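You operate a simulated robot arm through the tools that you are given. There is no shell and no other tool.

You are at the controls of a simulated robot arm. One attempt, no reset.

TASK
Wipe plate 75, press the teal-tabbed film onto it and lay it in the teal tray.
Fine: pink cloth, then the yellow felt block; both go back.

It is judged by the outcome, as a careful person would: the job done as asked, and still so three seconds after it is handed in. It fails if anything else is knocked over, pushed out of place, dropped, spilled or broken. Flat cloth is picked up by pressing the open fingertips on it (5 to 10 N) and closing them slowly along it; thin cloth reads only 2 to 8 mm in the jaws.

THE ROBOT
A 7-joint arm with a fingered hand, fixed in place. Base frame: the origin is on the floor under the middle of its stand, x ahead of it, y to its left, z up. Lengths are in m, angles in degrees, forces in N, time in s.
It reaches about 1.333 m from its shoulder. Its first joint turns from -69.0 to 172.0 degrees. Payload 5 kg.
The TCP is the grasp point between the finger pads, 0.032 m short of the fingertips. In the tool frame z runs along the fingers and y along their closing line. The gripper opens to 0.16 m; its body begins 0.089 m behind the TCP. The gripper is a hand of 3 fingers: y runs from the thumb to the fingers, the wrist lies at [0, 0, -0.252] in the tool frame.
Orientation is told as [roll, pitch, yaw] about the base's x, y, z axes, in that order, counted from this pose: with the fingers straight down and closing along the base's y, the tool's x points along the base's -x, its y along +y and its z along -z.

THE INTERFACE
- The arm moves only by the tool move_arm. Its arguments are lists of equal length, an entry for each row: "slide": the shift along the base's x, y, z in m, a list of three; "dr": the turn, a rotation vector about the base's x, y, z in degrees, a list of three. In form: {"slide": [[x, y, z], ...], "dr": [[wx, wy, wz], ...]}. A call has 1 to 20 rows; each row shifts and turns the commanded pose from where the row before left it. Each row takes 0.2 s and may step no farther than 0.05 m and 8.6 degrees from the row before; otherwise, the whole call is refused. Where a pose cannot be reached the arm comes as near as it can. A force on the tool above 80 N (or 10 N above the force at the start of the call, whichever is more), or a blocked arm, ends the call early, and 0.2 s more pass. In this call time passes only in rows, and 0.2 s behind the last. It gives the time, the measured TCP pose, the force on the tool (base axes), the opening and the grip force at its end, in the units of the frame above (readings bear some noise), with the torque about the TCP (base axes, N m) and any sound that the robot's microphone picked up.
- Cameras (640 x 400 px; columns grow to the right, rows downward): "scene" is fixed at [0.3999, -0.501, 1.4484]; the picture's right is [-0.12, -0.99, 0.00], its down [-0.84, 0.10, -0.54] and it looks along [0.54, -0.06, -0.84] (base axes); focal length 236 px, centre (320, 200). "wrist" rides on the gripper at [0.065, -0.004, -0.116] in the tool frame; the picture's right is [0.06, 1.00, 0.00], its down [-0.87, 0.05, -0.49] and it looks along [-0.49, 0.03, 0.87] (tool axes); focal length 261 px, centre (320, 200). There is no depth. A picture from a camera that has moved, and an enlarged one, comes with that camera's place and axes in the base frame and with its lens.
- snapshot(camera): a new picture of that camera. No time passes.
- lift_body(by): slides the trunk up (or, below 0, down) by that many m; the arm rides with it, the base frame stays. It gives what a move gives, with no picture.
- move_fingers(finger1, finger2, thumb_bend): sets how far each is bent, from 0 (flat) to 1 (curled in); at 0.3 the hand is open as for a grip, at 0.7 the pads meet at the TCP. One left out holds its place. A second passes; each finger stops where it meets its share of the squeeze, and holds until it gets a number again. It is the only way to open and close the hand. It gives what a move gives, with no picture; readings hold the bend of each and the force on the fingers (four entries, about 0 where the hand has none), thumb and palm.
- enlarge(camera, box): a new picture of the part [left, top, right, bottom] of that camera's present view, enlarged. No time passes.
- hand_in(): hands the job in; it is judged then, once.

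Places have to be worked out from the pictures, the camera data and where the tool is seen. Open the gripper and draw the arm clear of the work before you hand the job in, unless the task says otherwise.

The tools are called after "Call:" by a JSON object that holds its "fn" and its "kwargs". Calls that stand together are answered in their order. move_arm: Moves the arm, as the interface text tells. Its arguments: {"type":"object","properties":{"slide":{"type":"array"},"dr":{"type":"array"}},"required":["slide","dr"]} The other tools are called the same way: lift_body (by) moves the trunk up or down; move_fingers (finger1, finger2, thumb_bend) moves the fingers one by one; snapshot (camera) takes a picture; enlarge (camera, box) takes an enlarged picture of a part of a camera's view; hand_in () hands the job in.

At the start:

```text
time: 0.0
position: [0.7036, -0.3826, 1.1146]
ee_rot: [0.0, 0.1, 0.0]
ft_force: [0.9, -0.9, 0.4]
moment: [0.0, -0.03, 0.0]
width: 0.1599
finger_force: 0.1
shape: jaw
bend: [0.3, 0.3, 0.3]
finger forces: [0.0, 0.0, 0.0, 0.0, 0.0, 0.0]
trunk travel left (down, up): [-0.775, 0.165]
```

scene: 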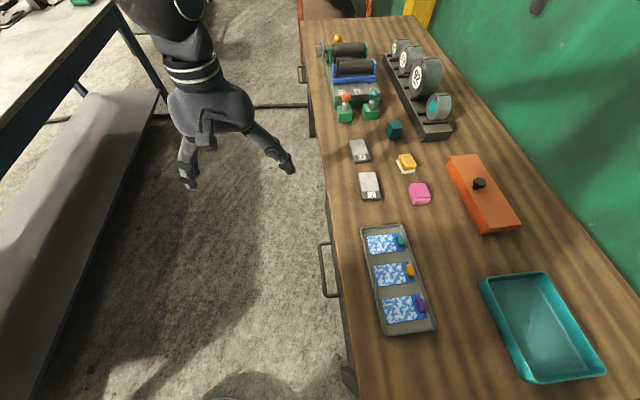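
wrist: 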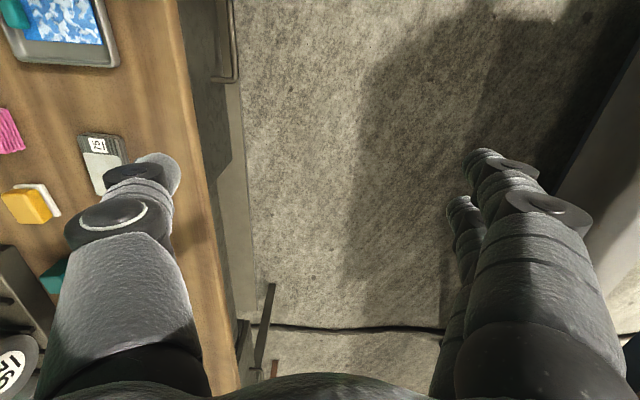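

I start by looking closely at the bench: plates, film tray, cloth and felt block are all small, so I enlarge those parts of the scene view.

Call:
{"fn": "enlarge", "kwargs": {"camera": "scene", "box": [320, 110, 480, 210]}}

Call:
{"fn": "enlarge", "kwargs": {"camera": "scene", "box": [340, 210, 500, 340]}}

Call:
{"fn": "enlarge", "kwargs": {"camera": "scene", "box": [310, 20, 480, 140]}}

Call:
{"fn": "enlarge", "kwargs": {"camera": "wrist", "box": [0, 0, 240, 300]}}

```text
4.00 times, centred on (400, 160) of scene
camera zoom: at [0.3999, -0.501, 1.4484], right [-0.12, -0.99, 0.0], down [-0.84, 0.1, -0.54], along [0.54, -0.06, -0.84], focal length 943 px, centre (0, 360)
```

zoom: 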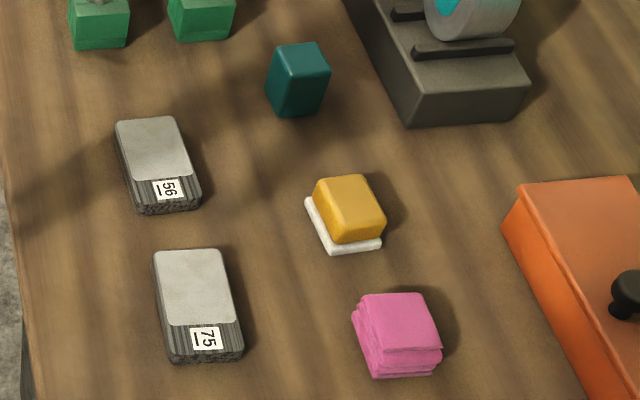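

```text
3.08 times, centred on (420, 275) of scene
camera zoom: at [0.3999, -0.501, 1.4484], right [-0.12, -0.99, 0.0], down [-0.84, 0.1, -0.54], along [0.54, -0.06, -0.84], focal length 725 px, centre (12, -31)
```

zoom: 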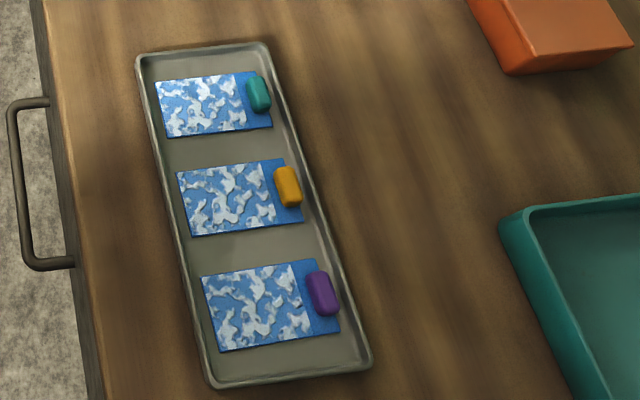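

```text
3.33 times, centred on (395, 80) of scene
camera zoom: at [0.3999, -0.501, 1.4484], right [-0.12, -0.99, 0.0], down [-0.84, 0.1, -0.54], along [0.54, -0.06, -0.84], focal length 786 px, centre (70, 600)
```

zoom: 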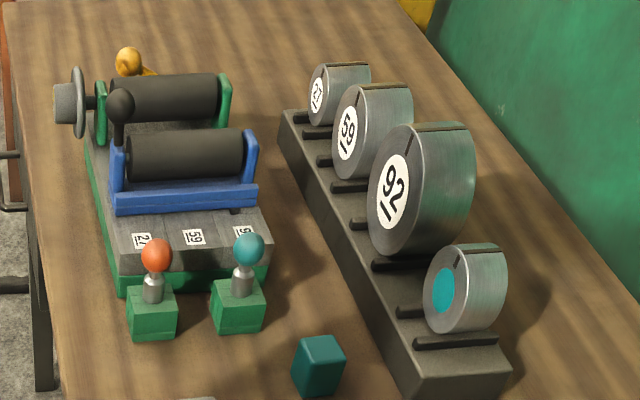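

```text
1.33 times, centred on (120, 150) of wrist
camera zoom: at [0.6377, -0.3873, 1.2297], right [-0.06, 1.0, 0.0], down [0.87, 0.05, 0.49], along [0.49, 0.03, -0.87], focal length 348 px, centre (587, 267)
```

zoom: 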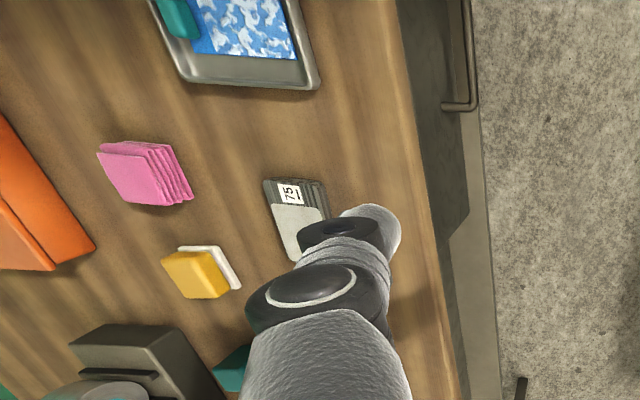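

The two plates lie near x≈0.8–0.93, y≈−0.7, with the bench top at about z≈0.85. The cloth is near (0.76, −0.84), the felt block near (0.87, −0.84), the teal film near (0.62, −0.705) and the teal tray near (0.39, −1.0). I move the hand high over the bench to get a closer view from the wrist camera.

Call:
{"fn": "move_arm", "kwargs": {"slide": [[0, -0.04, 0.01], [0, -0.04, 0.01], [0, -0.04, 0.01], [0, -0.04, 0.01], [0, -0.04, 0], [0, -0.04, 0], [0, -0.04, 0], [0, -0.04, 0]], "dr": [[0, 0, 0], [0, 0, 0], [0, 0, 0], [0, 0, 0], [0, 0, 0], [0, 0, 0], [0, 0, 0], [0, 0, 0]]}}

```text
time: 1.8
position: [0.7036, -0.7018, 1.1538]
ee_rot: [-0.1, 0.1, 0.0]
ft_force: [-0.2, 0.1, 0.8]
moment: [0.04, -0.02, 0.01]
width: 0.1598
finger_force: 0.0
shape: jaw
bend: [0.3, 0.3, 0.3]
finger forces: [0.0, 0.0, 0.0, 0.1, 0.0, 0.1]
trunk travel left (down, up): [-0.775, 0.165]
```

The hand is now above the plates. I take both views.

Call:
{"fn": "snapshot", "kwargs": {"camera": "wrist"}}

Call:
{"fn": "snapshot", "kwargs": {"camera": "scene"}}

```text
taken
camera wrist: at [0.6379, -0.7073, 1.2686], right [-0.06, 1.0, 0.0], down [0.87, 0.05, 0.49], along [0.49, 0.03, -0.87], focal length 261 px, centre (320, 200)
```

wrist: 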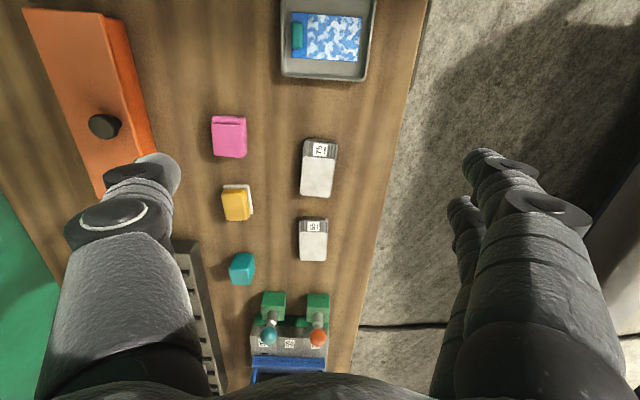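

```text
taken
```

scene: 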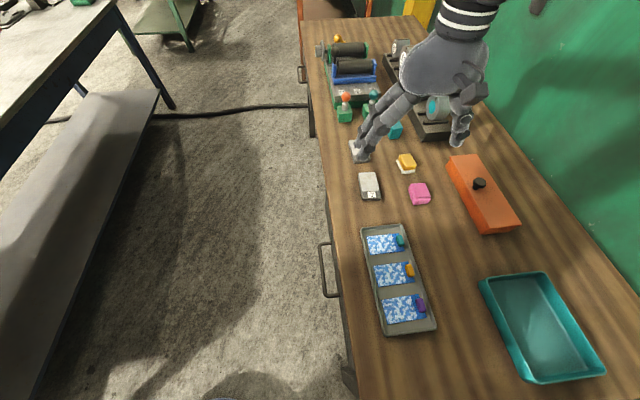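

The work pieces are visible between the fingers. I enlarge that area to see details of the plates, cloth and felt block.

Call:
{"fn": "enlarge", "kwargs": {"camera": "wrist", "box": [190, 90, 370, 290]}}

Call:
{"fn": "enlarge", "kwargs": {"camera": "wrist", "box": [200, 100, 350, 200]}}

Call:
{"fn": "enlarge", "kwargs": {"camera": "wrist", "box": [270, 0, 390, 80]}}

```text
2.00 times, centred on (280, 190) of wrist
camera zoom: at [0.6379, -0.7073, 1.2686], right [-0.06, 1.0, 0.0], down [0.87, 0.05, 0.49], along [0.49, 0.03, -0.87], focal length 521 px, centre (400, 220)
```

zoom: 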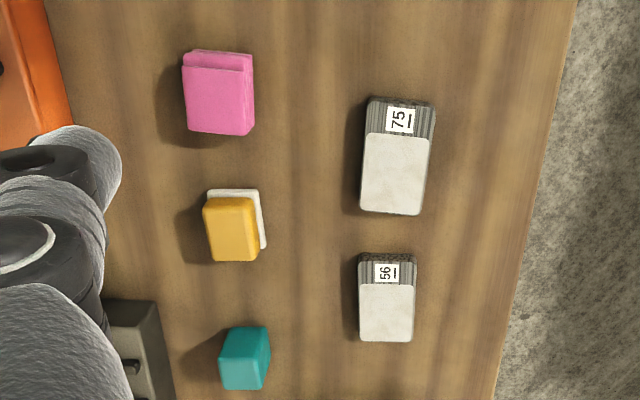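

```text
4.00 times, centred on (275, 150) of wrist
camera zoom: at [0.6379, -0.7073, 1.2686], right [-0.06, 1.0, 0.0], down [0.87, 0.05, 0.49], along [0.49, 0.03, -0.87], focal length 1043 px, centre (500, 400)
```

zoom: 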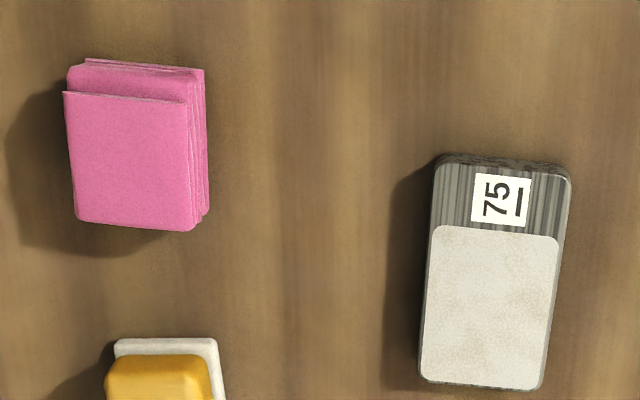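

```text
5.00 times, centred on (330, 40) of wrist
camera zoom: at [0.6379, -0.7073, 1.2686], right [-0.06, 1.0, 0.0], down [0.87, 0.05, 0.49], along [0.49, 0.03, -0.87], focal length 1303 px, centre (270, 1000)
```

zoom: 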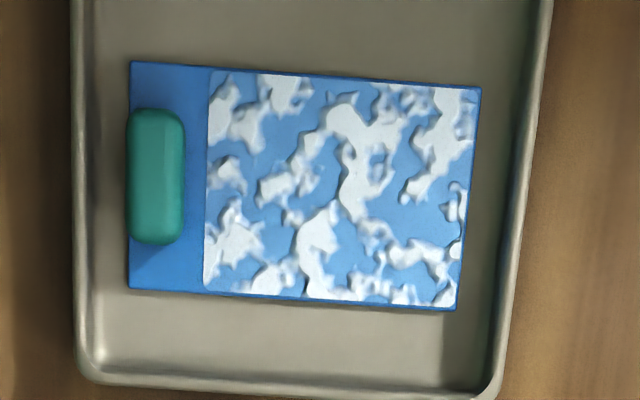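

The film (≈0.092 × 0.051 m) lies along y with its tab at the −y end. Plate 75 (≈0.098 × 0.054 m) is centred near (0.811, −0.700), with its label at the −x end. I half-close the fingers to learn their geometry before approaching the pink cloth near (0.765, −0.845).

Call:
{"fn": "move_fingers", "kwargs": {"finger1": 0.58, "finger2": 0.58, "thumb_bend": 0.58}}

Call:
{"fn": "move_arm", "kwargs": {"slide": [[0.02, -0.036, -0.03], [0.02, -0.036, -0.03], [0.02, -0.036, -0.02], [0.0, -0.035, -0.02]], "dr": [[0, 0, 0], [0, 0, 0], [0, 0, 0], [0, 0, 0]]}}

Call:
{"fn": "snapshot", "kwargs": {"camera": "wrist"}}

Call:
{"fn": "snapshot", "kwargs": {"camera": "scene"}}

```text
time: 2.8
position: [0.7033, -0.7016, 1.1545]
ee_rot: [0.1, 0.1, 0.1]
ft_force: [-0.6, -0.6, -1.2]
moment: [0.02, -0.02, 0.0]
width: 0.0599
finger_force: 0.0
shape: fingers
bend: [0.57, 0.57, 0.57]
finger forces: [0.1, 0.1, 0.1, 0.1, 0.0, 0.0]
trunk travel left (down, up): [-0.775, 0.165]
```

```text
refused: row 1 steps farther than a row can; nothing moved
```

```text
taken
camera wrist: at [0.6379, -0.7063, 1.2692], right [-0.06, 1.0, 0.0], down [0.87, 0.05, 0.49], along [0.49, 0.03, -0.87], focal length 261 px, centre (320, 200)
```

wrist: 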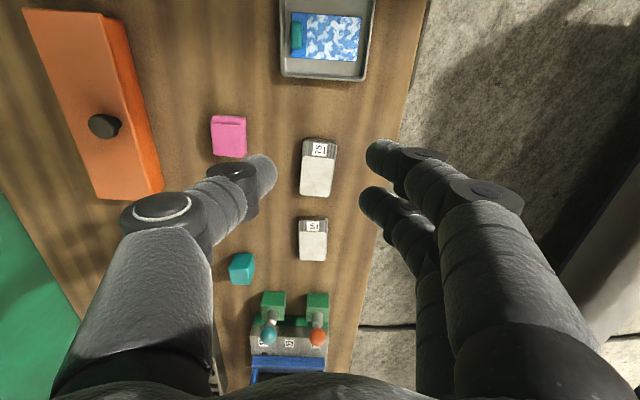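

```text
taken
```

scene: 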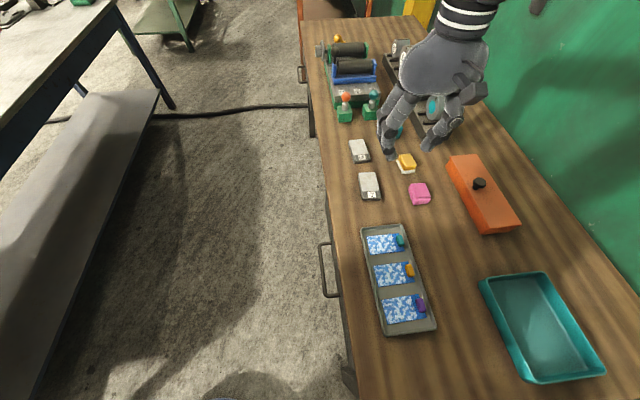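

At bend 0.57 the opening reads 0.06 m; the move was refused because the step was slightly too long. I repeat it with shorter steps to hover over the cloth.

Call:
{"fn": "move_arm", "kwargs": {"slide": [[0.012, -0.029, -0.025], [0.012, -0.029, -0.025], [0.012, -0.029, -0.025], [0.012, -0.029, -0.025], [0.013, -0.028, -0.02]], "dr": [[0, 0, 0], [0, 0, 0], [0, 0, 0], [0, 0, 0], [0, 0, 0]]}}

Call:
{"fn": "snapshot", "kwargs": {"camera": "wrist"}}

Call:
{"fn": "enlarge", "kwargs": {"camera": "scene", "box": [340, 100, 500, 220]}}

```text
time: 4.0
position: [0.7638, -0.8481, 1.0318]
ee_rot: [-0.1, 0.0, 0.1]
ft_force: [0.4, -0.8, 0.0]
moment: [0.01, 0.01, 0.0]
width: 0.0595
finger_force: 0.1
shape: fingers
bend: [0.57, 0.57, 0.57]
finger forces: [0.0, 0.1, 0.0, 0.0, 0.0, 0.0]
trunk travel left (down, up): [-0.775, 0.165]
```

```text
taken
camera wrist: at [0.699, -0.8523, 1.1466], right [-0.06, 1.0, 0.0], down [0.87, 0.05, 0.49], along [0.49, 0.03, -0.87], focal length 261 px, centre (320, 200)
```

wrist: 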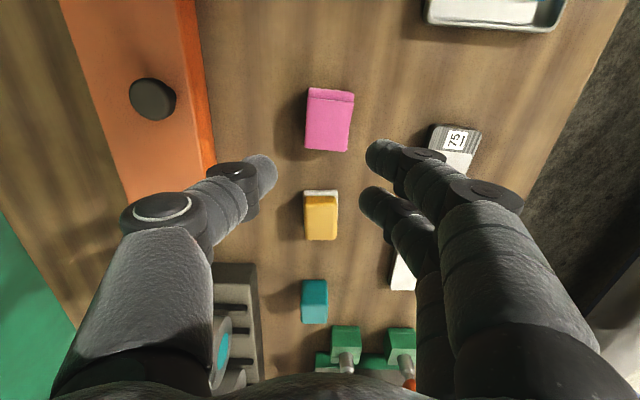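

```text
3.33 times, centred on (420, 160) of scene
camera zoom: at [0.3999, -0.501, 1.4484], right [-0.12, -0.99, 0.0], down [-0.84, 0.1, -0.54], along [0.54, -0.06, -0.84], focal length 786 px, centre (-13, 333)
```

zoom: 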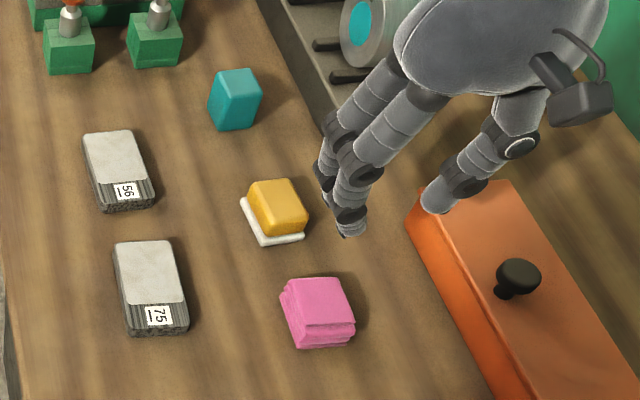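

The hand hovers at z≈1.03 over the cloth. I enlarge the wrist view for the exact cloth outline and height.

Call:
{"fn": "enlarge", "kwargs": {"camera": "wrist", "box": [270, 70, 390, 170]}}

Call:
{"fn": "enlarge", "kwargs": {"camera": "wrist", "box": [270, 170, 390, 270]}}

```text
4.00 times, centred on (330, 120) of wrist
camera zoom: at [0.699, -0.8523, 1.1466], right [-0.06, 1.0, 0.0], down [0.87, 0.05, 0.49], along [0.49, 0.03, -0.87], focal length 1043 px, centre (280, 520)
```

zoom: 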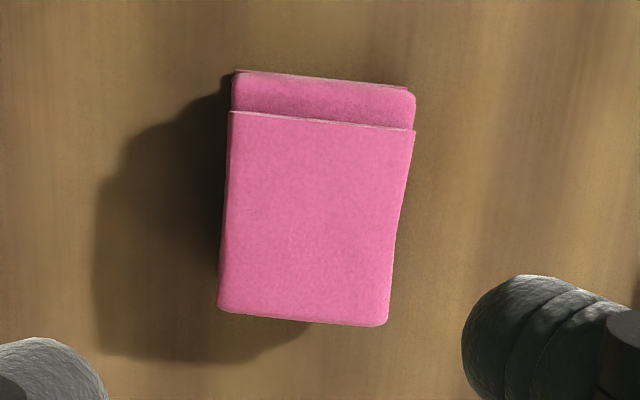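

```text
4.00 times, centred on (330, 220) of wrist
camera zoom: at [0.699, -0.8523, 1.1466], right [-0.06, 1.0, 0.0], down [0.87, 0.05, 0.49], along [0.49, 0.03, -0.87], focal length 1043 px, centre (280, 120)
```

zoom: 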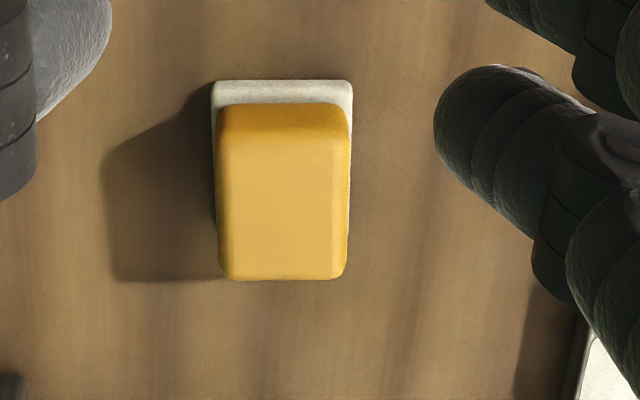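

Triangulating from the two wrist views, the folded cloth's top is at z≈0.879. It is centred at about (0.760, −0.840) and measures about 0.05 × 0.045 m. The plate top is at ≈0.864 and the bench at ≈0.85. I open the fingers to straddle the cloth and descend beside it, stopping above contact.

Call:
{"fn": "move_fingers", "kwargs": {"finger1": 0.5, "finger2": 0.5, "thumb_bend": 0.5}}

Call:
{"fn": "move_arm", "kwargs": {"slide": [[-0.002, 0.004, -0.02], [-0.002, 0.004, -0.02], [0, 0, -0.02], [0, 0, -0.02]], "dr": [[0, 0, 0], [0, 0, 0], [0, 0, 0], [0, 0, 0]]}}

Call:
{"fn": "snapshot", "kwargs": {"camera": "wrist"}}

Call:
{"fn": "enlarge", "kwargs": {"camera": "scene", "box": [360, 100, 480, 220]}}

```text
time: 5.0
position: [0.7633, -0.8469, 1.0314]
ee_rot: [0.0, -0.1, 0.0]
ft_force: [-0.8, 0.4, -0.5]
moment: [0.03, 0.01, -0.02]
width: 0.0865
finger_force: 0.0
shape: fingers
bend: [0.5, 0.5, 0.5]
finger forces: [0.0, 0.0, 0.1, 0.0, 0.0, 0.0]
trunk travel left (down, up): [-0.775, 0.165]
```

```text
time: 6.0
position: [0.7598, -0.8375, 0.9535]
ee_rot: [0.1, 0.0, 0.1]
ft_force: [-0.5, 0.3, 0.8]
moment: [-0.01, 0.0, -0.01]
width: 0.0869
finger_force: 0.1
shape: fingers
bend: [0.5, 0.5, 0.5]
finger forces: [0.0, 0.1, 0.1, 0.0, 0.1, 0.0]
trunk travel left (down, up): [-0.775, 0.165]
```

```text
taken
camera wrist: at [0.6945, -0.8426, 1.0691], right [-0.06, 1.0, 0.0], down [0.87, 0.05, 0.49], along [0.49, 0.03, -0.87], focal length 261 px, centre (320, 200)
```

wrist: 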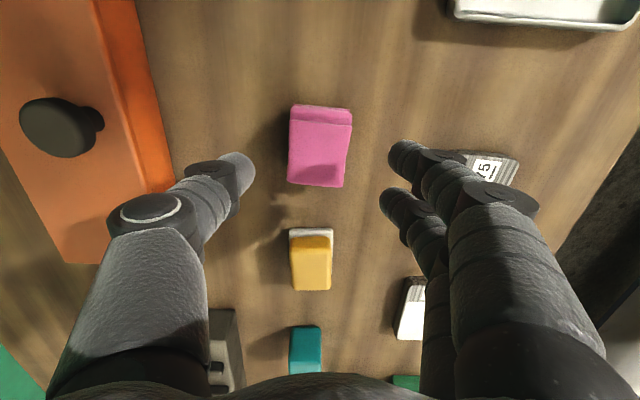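

```text
3.33 times, centred on (420, 160) of scene
camera zoom: at [0.3999, -0.501, 1.4484], right [-0.12, -0.99, 0.0], down [-0.84, 0.1, -0.54], along [0.54, -0.06, -0.84], focal length 786 px, centre (-13, 333)
```

zoom: 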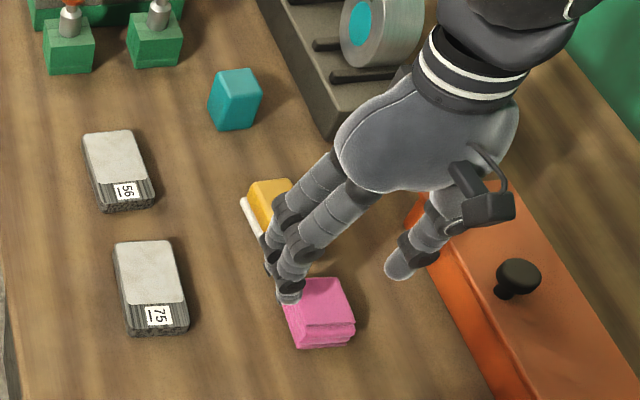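

The cloth is centred between thumb and fingers. I lower the hand to z≈0.903, so the tips stay above the bench and about 1 cm down the cloth's sides.

Call:
{"fn": "move_arm", "kwargs": {"slide": [[0, -0.001, -0.015], [0, -0.001, -0.015], [0, 0, -0.012], [0, 0, -0.008]], "dr": [[0, 0, 0], [0, 0, 0], [0, 0, 0], [0, 0, 0]]}}

Call:
{"fn": "snapshot", "kwargs": {"camera": "wrist"}}

Call:
{"fn": "enlarge", "kwargs": {"camera": "scene", "box": [360, 100, 480, 220]}}

```text
time: 7.0
position: [0.759, -0.8407, 0.9048]
ee_rot: [0.0, -0.1, 0.0]
ft_force: [0.0, -0.9, 0.2]
moment: [0.04, 0.03, -0.01]
width: 0.0867
finger_force: 0.0
shape: fingers
bend: [0.5, 0.5, 0.5]
finger forces: [0.0, 0.0, 0.0, 0.1, 0.0, 0.0]
trunk travel left (down, up): [-0.775, 0.165]
```

```text
taken
camera wrist: at [0.695, -0.8442, 1.0196], right [-0.06, 1.0, 0.0], down [0.87, 0.05, 0.49], along [0.49, 0.03, -0.87], focal length 261 px, centre (320, 200)
```

wrist: 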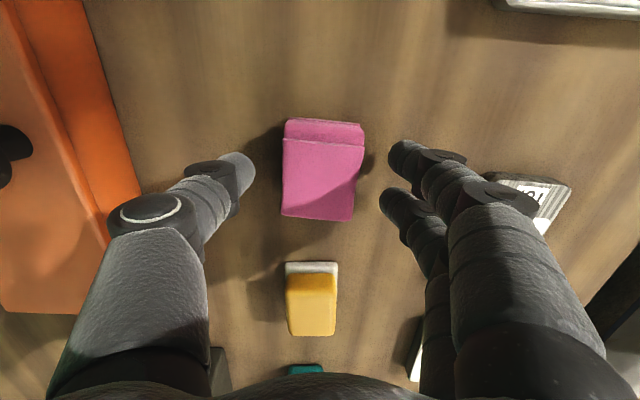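

```text
3.33 times, centred on (420, 160) of scene
camera zoom: at [0.3999, -0.501, 1.4484], right [-0.12, -0.99, 0.0], down [-0.84, 0.1, -0.54], along [0.54, -0.06, -0.84], focal length 786 px, centre (-13, 333)
```

zoom: 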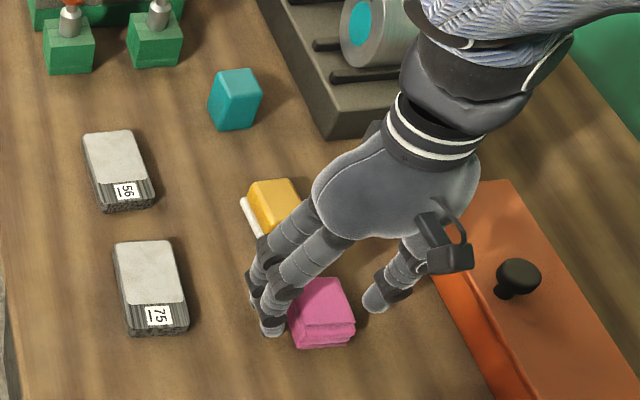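

The fingertips sit either side of the cloth with no contact force. I close them slowly in small steps and watch the width and force readings.

Call:
{"fn": "move_fingers", "kwargs": {"finger1": 0.58, "finger2": 0.58, "thumb_bend": 0.58}}

Call:
{"fn": "move_fingers", "kwargs": {"finger1": 0.61, "finger2": 0.61, "thumb_bend": 0.61}}

Call:
{"fn": "snapshot", "kwargs": {"camera": "wrist"}}

```text
time: 8.0
position: [0.7603, -0.8409, 0.9041]
ee_rot: [0.0, 0.1, 0.0]
ft_force: [-0.6, 0.3, -0.7]
moment: [-0.01, 0.0, 0.01]
width: 0.0598
finger_force: 0.0
shape: fingers
bend: [0.57, 0.57, 0.57]
finger forces: [0.0, 0.1, 0.0, 0.0, 0.1, 0.1]
trunk travel left (down, up): [-0.775, 0.165]
```

```text
time: 9.0
position: [0.76, -0.8396, 0.9029]
ee_rot: [0.0, -0.1, 0.0]
ft_force: [-0.4, -0.8, 0.4]
moment: [-0.02, 0.0, -0.02]
width: 0.052
finger_force: 3.3
shape: fingers
bend: [0.59, 0.59, 0.6]
finger forces: [2.1, 1.7, 0.0, 0.0, 3.8, 0.0]
trunk travel left (down, up): [-0.775, 0.165]
```

```text
taken
camera wrist: at [0.6944, -0.8446, 1.0194], right [-0.06, 1.0, 0.0], down [0.87, 0.05, 0.49], along [0.49, 0.03, -0.87], focal length 261 px, centre (320, 200)
```

wrist: 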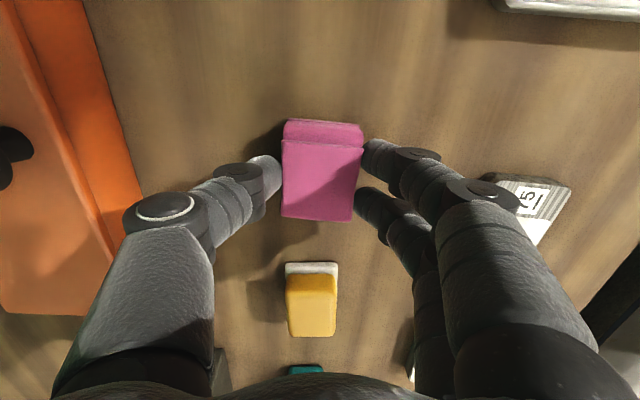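

The pads touch the cloth at 0.052 m with about 3.3 N on both sides, so it holds like a soft block. I squeeze a little more for a firm grip.

Call:
{"fn": "move_fingers", "kwargs": {"finger1": 0.65, "finger2": 0.65, "thumb_bend": 0.65}}

Call:
{"fn": "snapshot", "kwargs": {"camera": "wrist"}}

```text
time: 10.0
position: [0.7596, -0.8403, 0.9039]
ee_rot: [0.0, 0.1, 0.0]
ft_force: [-0.2, 0.8, 0.6]
moment: [0.02, -0.02, 0.01]
width: 0.051
finger_force: 10.7
shape: fingers
bend: [0.6, 0.6, 0.62]
finger forces: [5.4, 5.0, 0.0, 0.0, 10.4, 0.1]
trunk travel left (down, up): [-0.775, 0.165]
```

```text
taken
camera wrist: at [0.6944, -0.8446, 1.0194], right [-0.06, 1.0, 0.0], down [0.87, 0.05, 0.49], along [0.49, 0.03, -0.87], focal length 261 px, centre (320, 200)
```

wrist: 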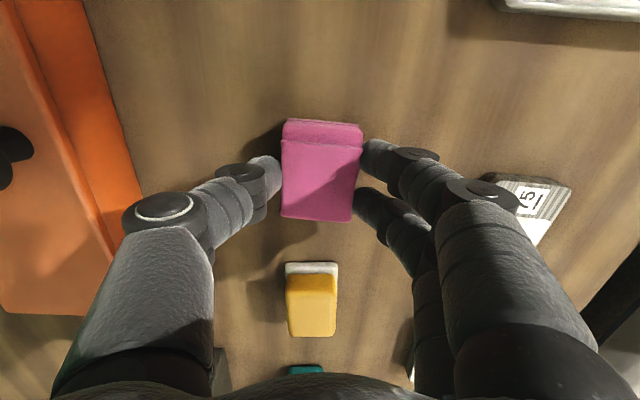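

Grip is about 10.7 N at 0.051 m. I lift the cloth a few centimetres and check that it comes along.

Call:
{"fn": "move_arm", "kwargs": {"slide": [[0, 0, 0.008], [0, 0, 0.012], [0, 0, 0.015], [0, 0, 0.015], [0, 0, 0.01]], "dr": [[0, 0, 0], [0, 0, 0], [0, 0, 0], [0, 0, 0], [0, 0, 0]]}}

Call:
{"fn": "snapshot", "kwargs": {"camera": "wrist"}}

Call:
{"fn": "enlarge", "kwargs": {"camera": "scene", "box": [340, 100, 500, 220]}}

```text
time: 11.2
position: [0.7609, -0.84, 0.9642]
ee_rot: [0.0, 0.1, 0.1]
ft_force: [0.2, -0.7, -0.9]
moment: [0.0, 0.02, 0.02]
width: 0.0512
finger_force: 10.6
shape: fingers
bend: [0.6, 0.6, 0.62]
finger forces: [5.4, 5.0, 0.0, 0.1, 10.4, 0.1]
trunk travel left (down, up): [-0.775, 0.165]
```

```text
taken
camera wrist: at [0.6953, -0.8446, 1.0798], right [-0.06, 1.0, 0.0], down [0.87, 0.05, 0.49], along [0.49, 0.03, -0.87], focal length 261 px, centre (320, 200)
```

wrist: 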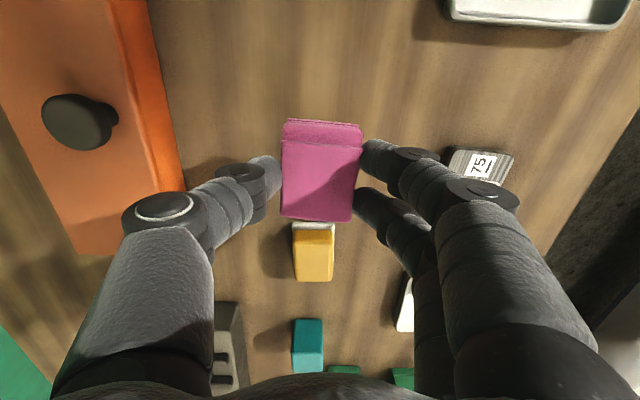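

```text
3.33 times, centred on (420, 160) of scene
camera zoom: at [0.3999, -0.501, 1.4484], right [-0.12, -0.99, 0.0], down [-0.84, 0.1, -0.54], along [0.54, -0.06, -0.84], focal length 786 px, centre (-13, 333)
```

zoom: 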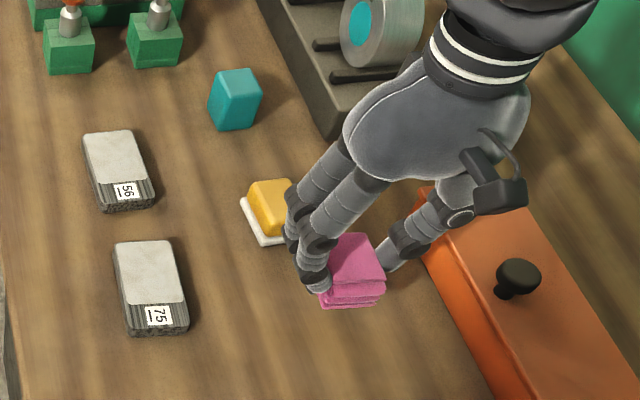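

The cloth is lifted cleanly; its home grip pose was TCP (0.760, −0.840, 0.904). I carry it over plate 75's light face.

Call:
{"fn": "move_arm", "kwargs": {"slide": [[0, 0, 0.02], [0.01, 0.03, 0.01], [0.01, 0.035, 0], [0.01, 0.035, 0], [0.015, 0.04, 0], [0, 0, -0.02], [0, 0, -0.02], [0, 0, -0.015]], "dr": [[0, 0, 0], [0, 0, 0], [0, 0, 0], [0, 0, -1], [0, 0, -1.9], [0, 0, 0], [0, 0, 0], [0, 0, 0]]}}

Call:
{"fn": "snapshot", "kwargs": {"camera": "wrist"}}

Call:
{"fn": "enlarge", "kwargs": {"camera": "scene", "box": [330, 110, 450, 220]}}

```text
time: 13.0
position: [0.8047, -0.7002, 0.9383]
ee_rot: [0.0, 0.1, -2.8]
ft_force: [-0.6, -0.3, -0.2]
moment: [0.05, 0.0, -0.02]
width: 0.0506
finger_force: 10.7
shape: fingers
bend: [0.6, 0.6, 0.62]
finger forces: [5.5, 5.0, 0.1, 0.0, 10.4, 0.0]
trunk travel left (down, up): [-0.775, 0.165]
```

```text
taken
camera wrist: at [0.7397, -0.7016, 1.0545], right [-0.01, 1.0, 0.0], down [0.87, 0.01, 0.49], along [0.49, 0.01, -0.87], focal length 261 px, centre (320, 200)
```

wrist: 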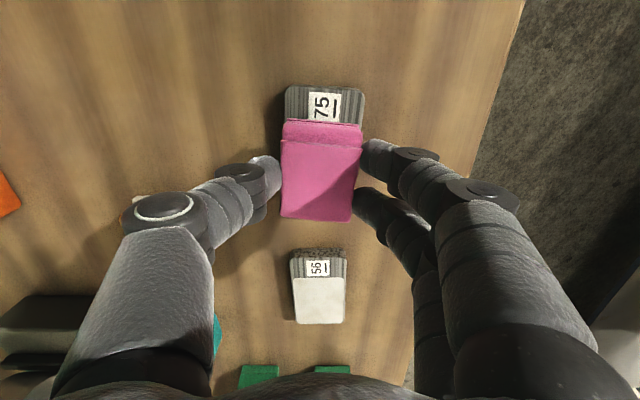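

```text
3.64 times, centred on (390, 165) of scene
camera zoom: at [0.3999, -0.501, 1.4484], right [-0.12, -0.99, 0.0], down [-0.84, 0.1, -0.54], along [0.54, -0.06, -0.84], focal length 857 px, centre (66, 327)
```

zoom: 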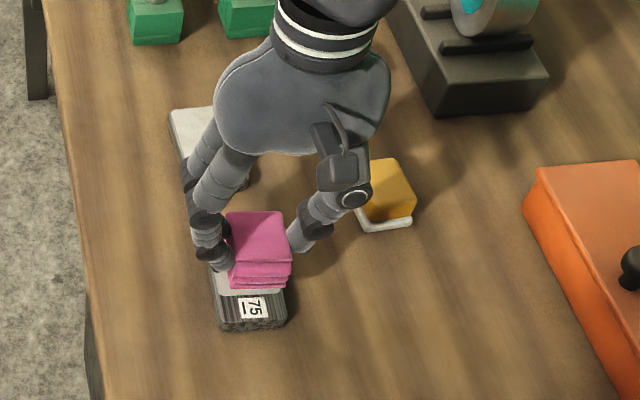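

The cloth hangs just above the plate (TCP z 0.938; contact expected near 0.918). I lower it in small steps, watching the vertical force.

Call:
{"fn": "move_arm", "kwargs": {"slide": [[0, 0, -0.008], [0, 0, -0.006], [0, 0, -0.003]], "dr": [[0, 0, 0], [0, 0, 0], [0, 0, 0]]}}

Call:
{"fn": "move_arm", "kwargs": {"slide": [[0, 0, -0.002], [0, 0, 0]], "dr": [[0, 0, 0], [0, 0, 0]]}}

```text
time: 13.8
position: [0.8039, -0.7002, 0.922]
ee_rot: [0.1, 0.0, -2.9]
ft_force: [0.3, 0.2, -0.6]
moment: [-0.01, -0.01, 0.0]
width: 0.0507
finger_force: 9.9
shape: fingers
bend: [0.6, 0.6, 0.62]
finger forces: [5.3, 5.0, 0.1, 0.1, 10.4, 0.1]
trunk travel left (down, up): [-0.775, 0.165]
```

```text
time: 14.4
position: [0.8049, -0.701, 0.9193]
ee_rot: [0.0, 0.1, -2.9]
ft_force: [0.5, -0.4, -0.5]
moment: [0.0, 0.01, -0.01]
width: 0.051
finger_force: 10.3
shape: fingers
bend: [0.6, 0.6, 0.62]
finger forces: [5.4, 5.1, 0.0, 0.0, 10.4, 0.0]
trunk travel left (down, up): [-0.775, 0.165]
```

No contact yet at z≈0.919. I continue with millimetre steps.

Call:
{"fn": "move_arm", "kwargs": {"slide": [[0, 0, -0.001], [0, 0, -0.001]], "dr": [[0, 0, 0], [0, 0, 0]]}}

Call:
{"fn": "move_arm", "kwargs": {"slide": [[0, 0, -0.001], [0, 0, 0]], "dr": [[0, 0, 0], [0, 0, 0]]}}

```text
time: 15.0
position: [0.8052, -0.7003, 0.9181]
ee_rot: [0.0, 0.0, -2.8]
ft_force: [-0.9, 0.4, 2.1]
moment: [0.0, -0.02, -0.03]
width: 0.0506
finger_force: 11.4
shape: fingers
bend: [0.6, 0.6, 0.62]
finger forces: [5.8, 5.5, 0.1, 0.1, 11.0, 0.1]
trunk travel left (down, up): [-0.775, 0.165]
```

```text
time: 15.6
position: [0.8044, -0.7015, 0.9174]
ee_rot: [0.1, 0.0, -2.9]
ft_force: [0.0, 0.3, 6.7]
moment: [-0.08, -0.01, 0.01]
width: 0.0505
finger_force: 12.1
shape: fingers
bend: [0.6, 0.6, 0.62]
finger forces: [6.0, 5.7, 0.0, 0.1, 11.6, 0.1]
trunk travel left (down, up): [-0.775, 0.165]
```

Contact is made with about 6.7 N down force. I stroke a short way along +x and check that the plate stays put.

Call:
{"fn": "move_arm", "kwargs": {"slide": [[0.008, 0, 0], [0.008, -0.0004, 0], [0.008, -0.0004, 0], [0.008, -0.0004, 0], [0.006, -0.0004, 0]], "dr": [[0, 0, 0], [0, 0, 0], [0, 0, 0], [0, 0, 0], [0, 0, 0]]}}

Call:
{"fn": "snapshot", "kwargs": {"camera": "wrist"}}

Call:
{"fn": "enlarge", "kwargs": {"camera": "scene", "box": [330, 110, 450, 220]}}

```text
time: 16.8
position: [0.8431, -0.7023, 0.9179]
ee_rot: [0.0, 0.0, -2.9]
ft_force: [-2.3, 0.5, 4.9]
moment: [-0.03, 0.11, -0.02]
width: 0.0506
finger_force: 11.7
shape: fingers
bend: [0.6, 0.6, 0.62]
finger forces: [6.1, 5.6, 0.1, 0.1, 11.8, 0.1]
trunk travel left (down, up): [-0.775, 0.165]
```

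```text
taken
camera wrist: at [0.7779, -0.7032, 1.0332], right [-0.01, 1.0, 0.0], down [0.87, 0.01, 0.49], along [0.49, 0.01, -0.87], focal length 261 px, centre (320, 200)
```

wrist: 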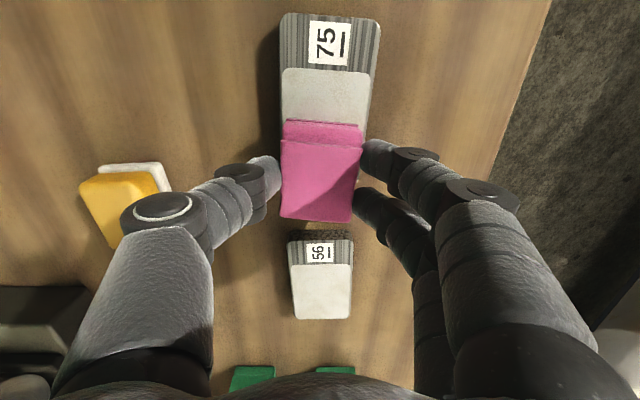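

```text
3.64 times, centred on (390, 165) of scene
camera zoom: at [0.3999, -0.501, 1.4484], right [-0.12, -0.99, 0.0], down [-0.84, 0.1, -0.54], along [0.54, -0.06, -0.84], focal length 857 px, centre (66, 327)
```

zoom: 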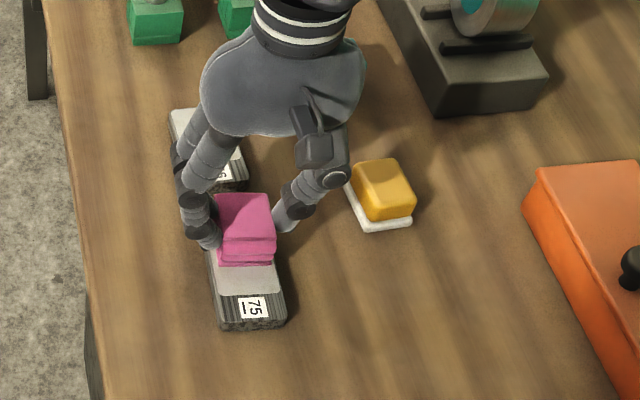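

The plate has not moved (its label is at the same spot in the scene view), and the wiped area looks greyer. I enlarge it to see the effect.

Call:
{"fn": "enlarge", "kwargs": {"camera": "wrist", "box": [260, 0, 400, 130]}}

Call:
{"fn": "enlarge", "kwargs": {"camera": "wrist", "box": [270, 220, 380, 330]}}

```text
3.08 times, centred on (330, 65) of wrist
camera zoom: at [0.7779, -0.7032, 1.0332], right [-0.01, 1.0, 0.0], down [0.87, 0.01, 0.49], along [0.49, 0.01, -0.87], focal length 802 px, centre (289, 615)
```

zoom: 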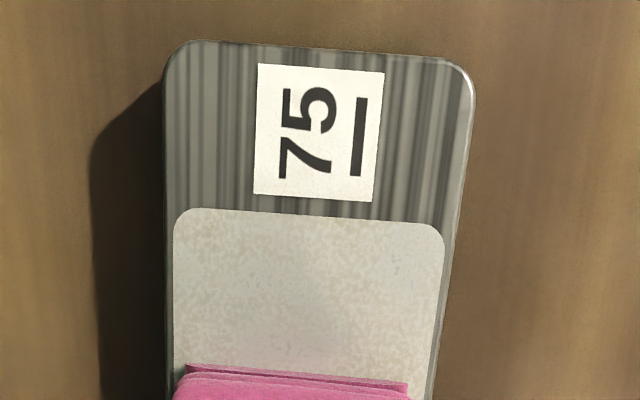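

```text
3.64 times, centred on (325, 275) of wrist
camera zoom: at [0.7779, -0.7032, 1.0332], right [-0.01, 1.0, 0.0], down [0.87, 0.01, 0.49], along [0.49, 0.01, -0.87], focal length 948 px, centre (302, -73)
```

zoom: 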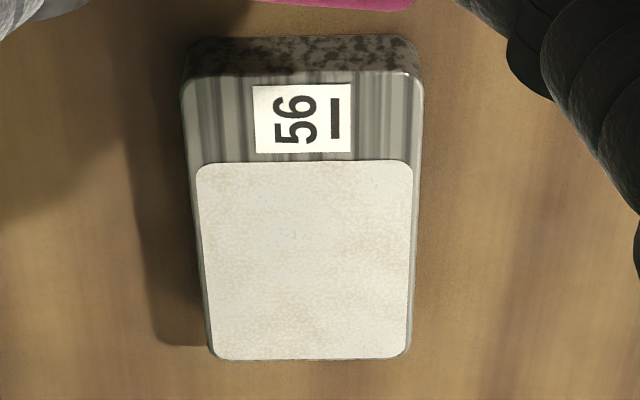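

The coating on 75 is thinning where the cloth passed, while plate 56 is still solid white for comparison. I continue with overlapping back-and-forth strokes shifted a few mm sideways to cover the whole face.

Call:
{"fn": "move_arm", "kwargs": {"slide": [[0, 0.006, -0.0005], [-0.01, 0.0005, 0], [-0.01, 0.0005, 0], [-0.01, 0.0005, 0], [-0.01, 0.0005, 0], [0, -0.006, 0], [0.01, -0.0005, 0], [0.01, -0.0005, 0], [0.01, -0.0005, 0], [0.01, -0.0005, 0], [0, -0.006, 0], [-0.01, 0.0005, 0], [-0.01, 0.0005, 0], [-0.01, 0.0005, 0], [-0.01, 0.0005, 0], [0, 0.006, 0], [0.01, -0.0005, 0], [0.01, -0.0005, 0], [0.01, -0.0005, 0], [0.01, -0.0005, 0]], "dr": [[0, 0, 0], [0, 0, 0], [0, 0, 0], [0, 0, 0], [0, 0, 0], [0, 0, 0], [0, 0, 0], [0, 0, 0], [0, 0, 0], [0, 0, 0], [0, 0, 0], [0, 0, 0], [0, 0, 0], [0, 0, 0], [0, 0, 0], [0, 0, 0], [0, 0, 0], [0, 0, 0], [0, 0, 0], [0, 0, 0]]}}

Call:
{"fn": "enlarge", "kwargs": {"camera": "wrist", "box": [260, 0, 400, 130]}}

Call:
{"fn": "enlarge", "kwargs": {"camera": "scene", "box": [330, 110, 450, 220]}}

```text
time: 21.0
position: [0.8419, -0.702, 0.918]
ee_rot: [-0.1, 0.0, -2.9]
ft_force: [-2.3, 0.2, 5.1]
moment: [-0.09, 0.06, 0.02]
width: 0.0505
finger_force: 11.4
shape: fingers
bend: [0.61, 0.61, 0.62]
finger forces: [5.7, 5.3, 0.1, 0.0, 11.7, 0.1]
trunk travel left (down, up): [-0.775, 0.165]
```

```text
3.08 times, centred on (330, 65) of wrist
camera zoom: at [0.7767, -0.7028, 1.0327], right [-0.01, 1.0, 0.0], down [0.87, 0.01, 0.49], along [0.49, 0.0, -0.87], focal length 802 px, centre (289, 615)
```

zoom: 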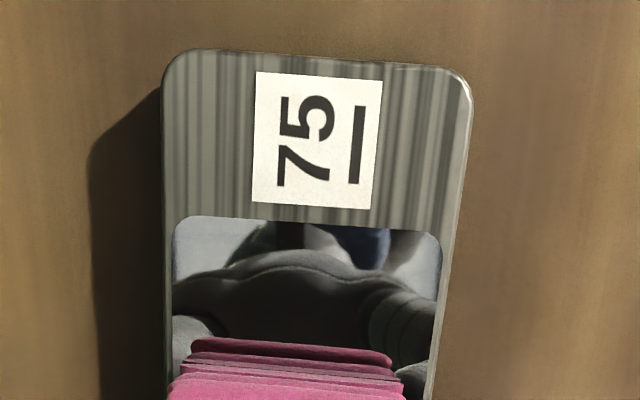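

```text
3.64 times, centred on (390, 165) of scene
camera zoom: at [0.3999, -0.501, 1.4484], right [-0.12, -0.99, 0.0], down [-0.84, 0.1, -0.54], along [0.54, -0.06, -0.84], focal length 857 px, centre (66, 327)
```

zoom: 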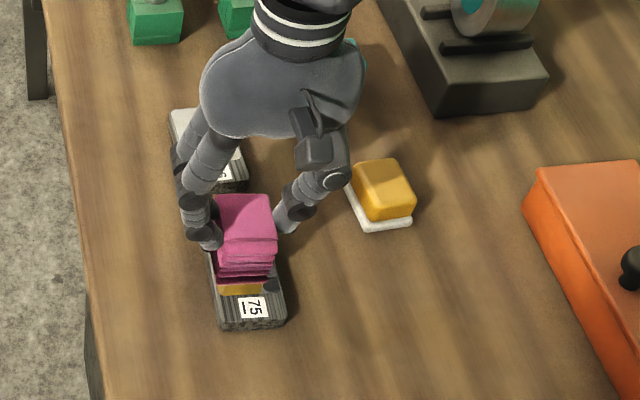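

The wiped face is now mirror-clean and reflects the hand. I lift the cloth and look at the rest of the face.

Call:
{"fn": "move_arm", "kwargs": {"slide": [[0, 0, 0.01], [0, 0, 0.02], [-0.01, -0.02, 0.02], [-0.02, -0.04, 0.01], [-0.02, -0.04, 0]], "dr": [[0, 0, 0], [0, 0, 0], [0, 0, 0.9], [0, 0, 1], [0, 0, 1]]}}

Call:
{"fn": "snapshot", "kwargs": {"camera": "wrist"}}

Call:
{"fn": "enlarge", "kwargs": {"camera": "scene", "box": [330, 110, 450, 220]}}

```text
time: 22.2
position: [0.7931, -0.8012, 0.9751]
ee_rot: [0.1, 0.1, 0.1]
ft_force: [0.2, -0.5, -0.9]
moment: [0.03, 0.04, -0.01]
width: 0.0507
finger_force: 11.0
shape: fingers
bend: [0.61, 0.61, 0.62]
finger forces: [5.4, 5.1, 0.0, 0.1, 10.4, 0.0]
trunk travel left (down, up): [-0.775, 0.165]
```

```text
taken
camera wrist: at [0.7272, -0.8056, 1.0916], right [-0.06, 1.0, 0.0], down [0.87, 0.05, 0.49], along [0.49, 0.03, -0.87], focal length 261 px, centre (320, 200)
```

wrist: 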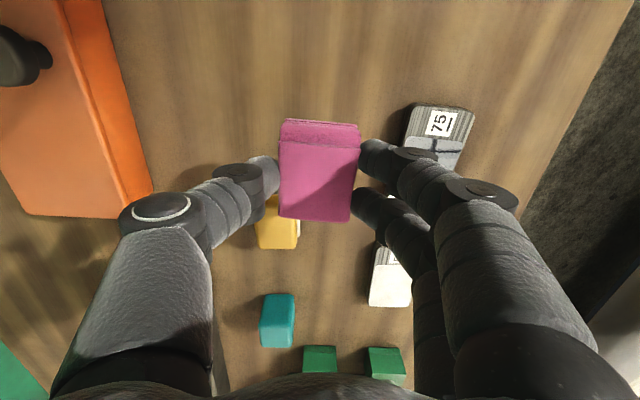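

```text
3.64 times, centred on (390, 165) of scene
camera zoom: at [0.3999, -0.501, 1.4484], right [-0.12, -0.99, 0.0], down [-0.84, 0.1, -0.54], along [0.54, -0.06, -0.84], focal length 857 px, centre (66, 327)
```

zoom: 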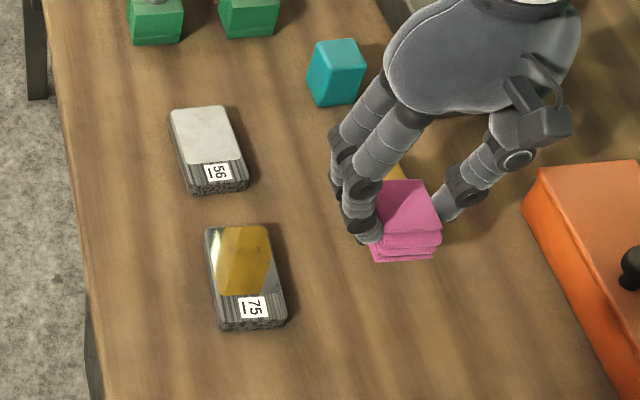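

The scene view shows a mirror face reflecting yellow surroundings; I enlarge it further to check for leftover coating.

Call:
{"fn": "enlarge", "kwargs": {"camera": "scene", "box": [350, 160, 390, 205]}}

Call:
{"fn": "enlarge", "kwargs": {"camera": "wrist", "box": [380, 90, 490, 190]}}

```text
8.89 times, centred on (370, 182) of scene
camera zoom: at [0.3999, -0.501, 1.4484], right [-0.12, -0.99, 0.0], down [-0.84, 0.1, -0.54], along [0.54, -0.06, -0.84], focal length 2095 px, centre (-124, 356)
```

zoom: 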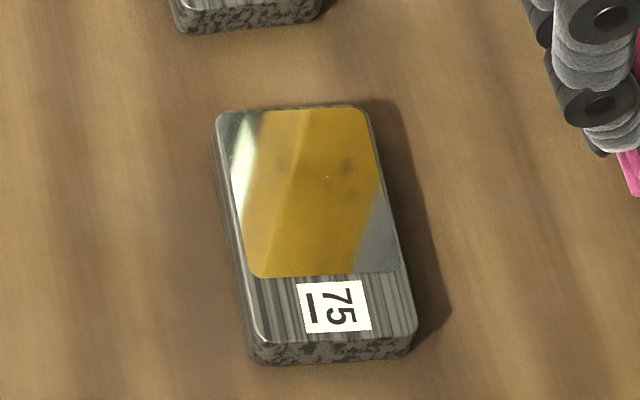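

```text
4.00 times, centred on (435, 140) of wrist
camera zoom: at [0.7272, -0.8056, 1.0916], right [-0.06, 1.0, 0.0], down [0.87, 0.05, 0.49], along [0.49, 0.03, -0.87], focal length 1043 px, centre (-140, 440)
```

zoom: 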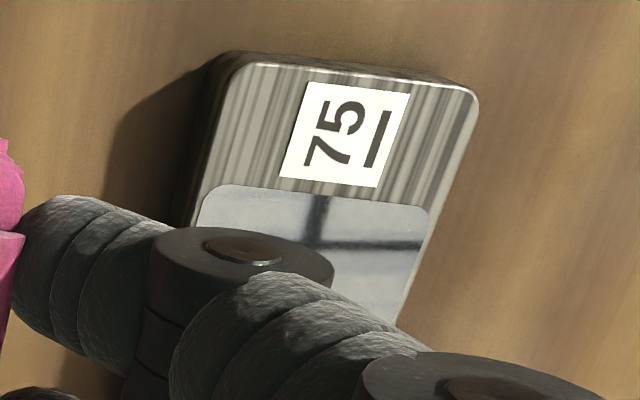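

The face looks clean. Now I return the cloth to its home grip pose (0.760, −0.840, 0.904).

Call:
{"fn": "move_arm", "kwargs": {"slide": [[-0.0165, -0.019, 0], [-0.0165, -0.0195, 0], [0, 0, -0.02], [0, 0, -0.02], [0, 0, -0.015], [0, 0, -0.01]], "dr": [[0, 0, 0], [0, 0, 0], [0, 0, 0], [0, 0, 0], [0, 0, 0], [0, 0, 0]]}}

```text
time: 23.6
position: [0.7592, -0.8407, 0.9116]
ee_rot: [0.0, -0.1, 0.0]
ft_force: [-0.3, -0.9, -1.3]
moment: [0.0, 0.02, -0.02]
width: 0.0507
finger_force: 10.8
shape: fingers
bend: [0.61, 0.61, 0.62]
finger forces: [5.3, 5.3, 0.1, 0.1, 10.5, 0.0]
trunk travel left (down, up): [-0.775, 0.165]
```

The hand is right above the home spot at z 0.912 with no contact yet. I lower the last millimetres until a light contact shows.

Call:
{"fn": "move_arm", "kwargs": {"slide": [[0, 0, -0.004], [0, 0, -0.002], [0, 0, -0.001]], "dr": [[0, 0, 0], [0, 0, 0], [0, 0, 0]]}}

Call:
{"fn": "move_arm", "kwargs": {"slide": [[0, 0, -0.001], [0, 0, 0]], "dr": [[0, 0, 0], [0, 0, 0]]}}

```text
time: 24.4
position: [0.7596, -0.8414, 0.905]
ee_rot: [0.0, 0.0, 0.0]
ft_force: [0.9, 0.2, -0.8]
moment: [0.0, 0.0, 0.04]
width: 0.0508
finger_force: 10.2
shape: fingers
bend: [0.61, 0.61, 0.62]
finger forces: [5.4, 5.3, 0.1, 0.1, 10.5, 0.0]
trunk travel left (down, up): [-0.775, 0.165]
```

```text
time: 25.0
position: [0.7593, -0.8414, 0.9039]
ee_rot: [0.1, 0.0, 0.1]
ft_force: [0.3, 0.2, 0.5]
moment: [0.05, 0.02, -0.03]
width: 0.0506
finger_force: 10.7
shape: fingers
bend: [0.61, 0.61, 0.62]
finger forces: [5.3, 5.1, 0.0, 0.0, 10.5, 0.1]
trunk travel left (down, up): [-0.775, 0.165]
```

The cloth is at its original height and just touching the bench. I release in two steps.

Call:
{"fn": "move_fingers", "kwargs": {"finger1": 0.57, "finger2": 0.57, "thumb_bend": 0.58}}

Call:
{"fn": "move_fingers", "kwargs": {"finger1": 0.48, "finger2": 0.48, "thumb_bend": 0.48}}

Call:
{"fn": "snapshot", "kwargs": {"camera": "wrist"}}

```text
time: 26.0
position: [0.7599, -0.8408, 0.9043]
ee_rot: [0.0, 0.0, -0.1]
ft_force: [-0.1, 0.4, 0.2]
moment: [0.03, -0.02, 0.02]
width: 0.0603
finger_force: 0.0
shape: fingers
bend: [0.56, 0.56, 0.57]
finger forces: [0.0, 0.1, 0.0, 0.0, 0.0, 0.0]
trunk travel left (down, up): [-0.775, 0.165]
```

```text
time: 27.0
position: [0.7598, -0.8413, 0.903]
ee_rot: [0.0, 0.1, 0.0]
ft_force: [0.7, 0.9, 0.6]
moment: [0.01, 0.0, 0.04]
width: 0.0947
finger_force: 0.0
shape: fingers
bend: [0.48, 0.48, 0.48]
finger forces: [0.0, 0.0, 0.0, 0.0, 0.1, 0.0]
trunk travel left (down, up): [-0.775, 0.165]
```

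```text
taken
camera wrist: at [0.6946, -0.8451, 1.0191], right [-0.06, 1.0, 0.0], down [0.87, 0.05, 0.49], along [0.49, 0.03, -0.87], focal length 261 px, centre (320, 200)
```

wrist: 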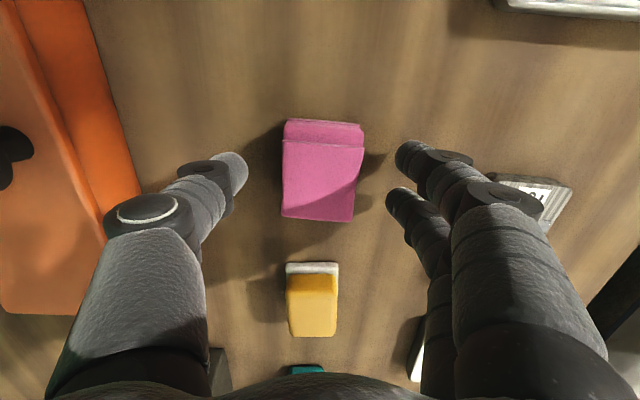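

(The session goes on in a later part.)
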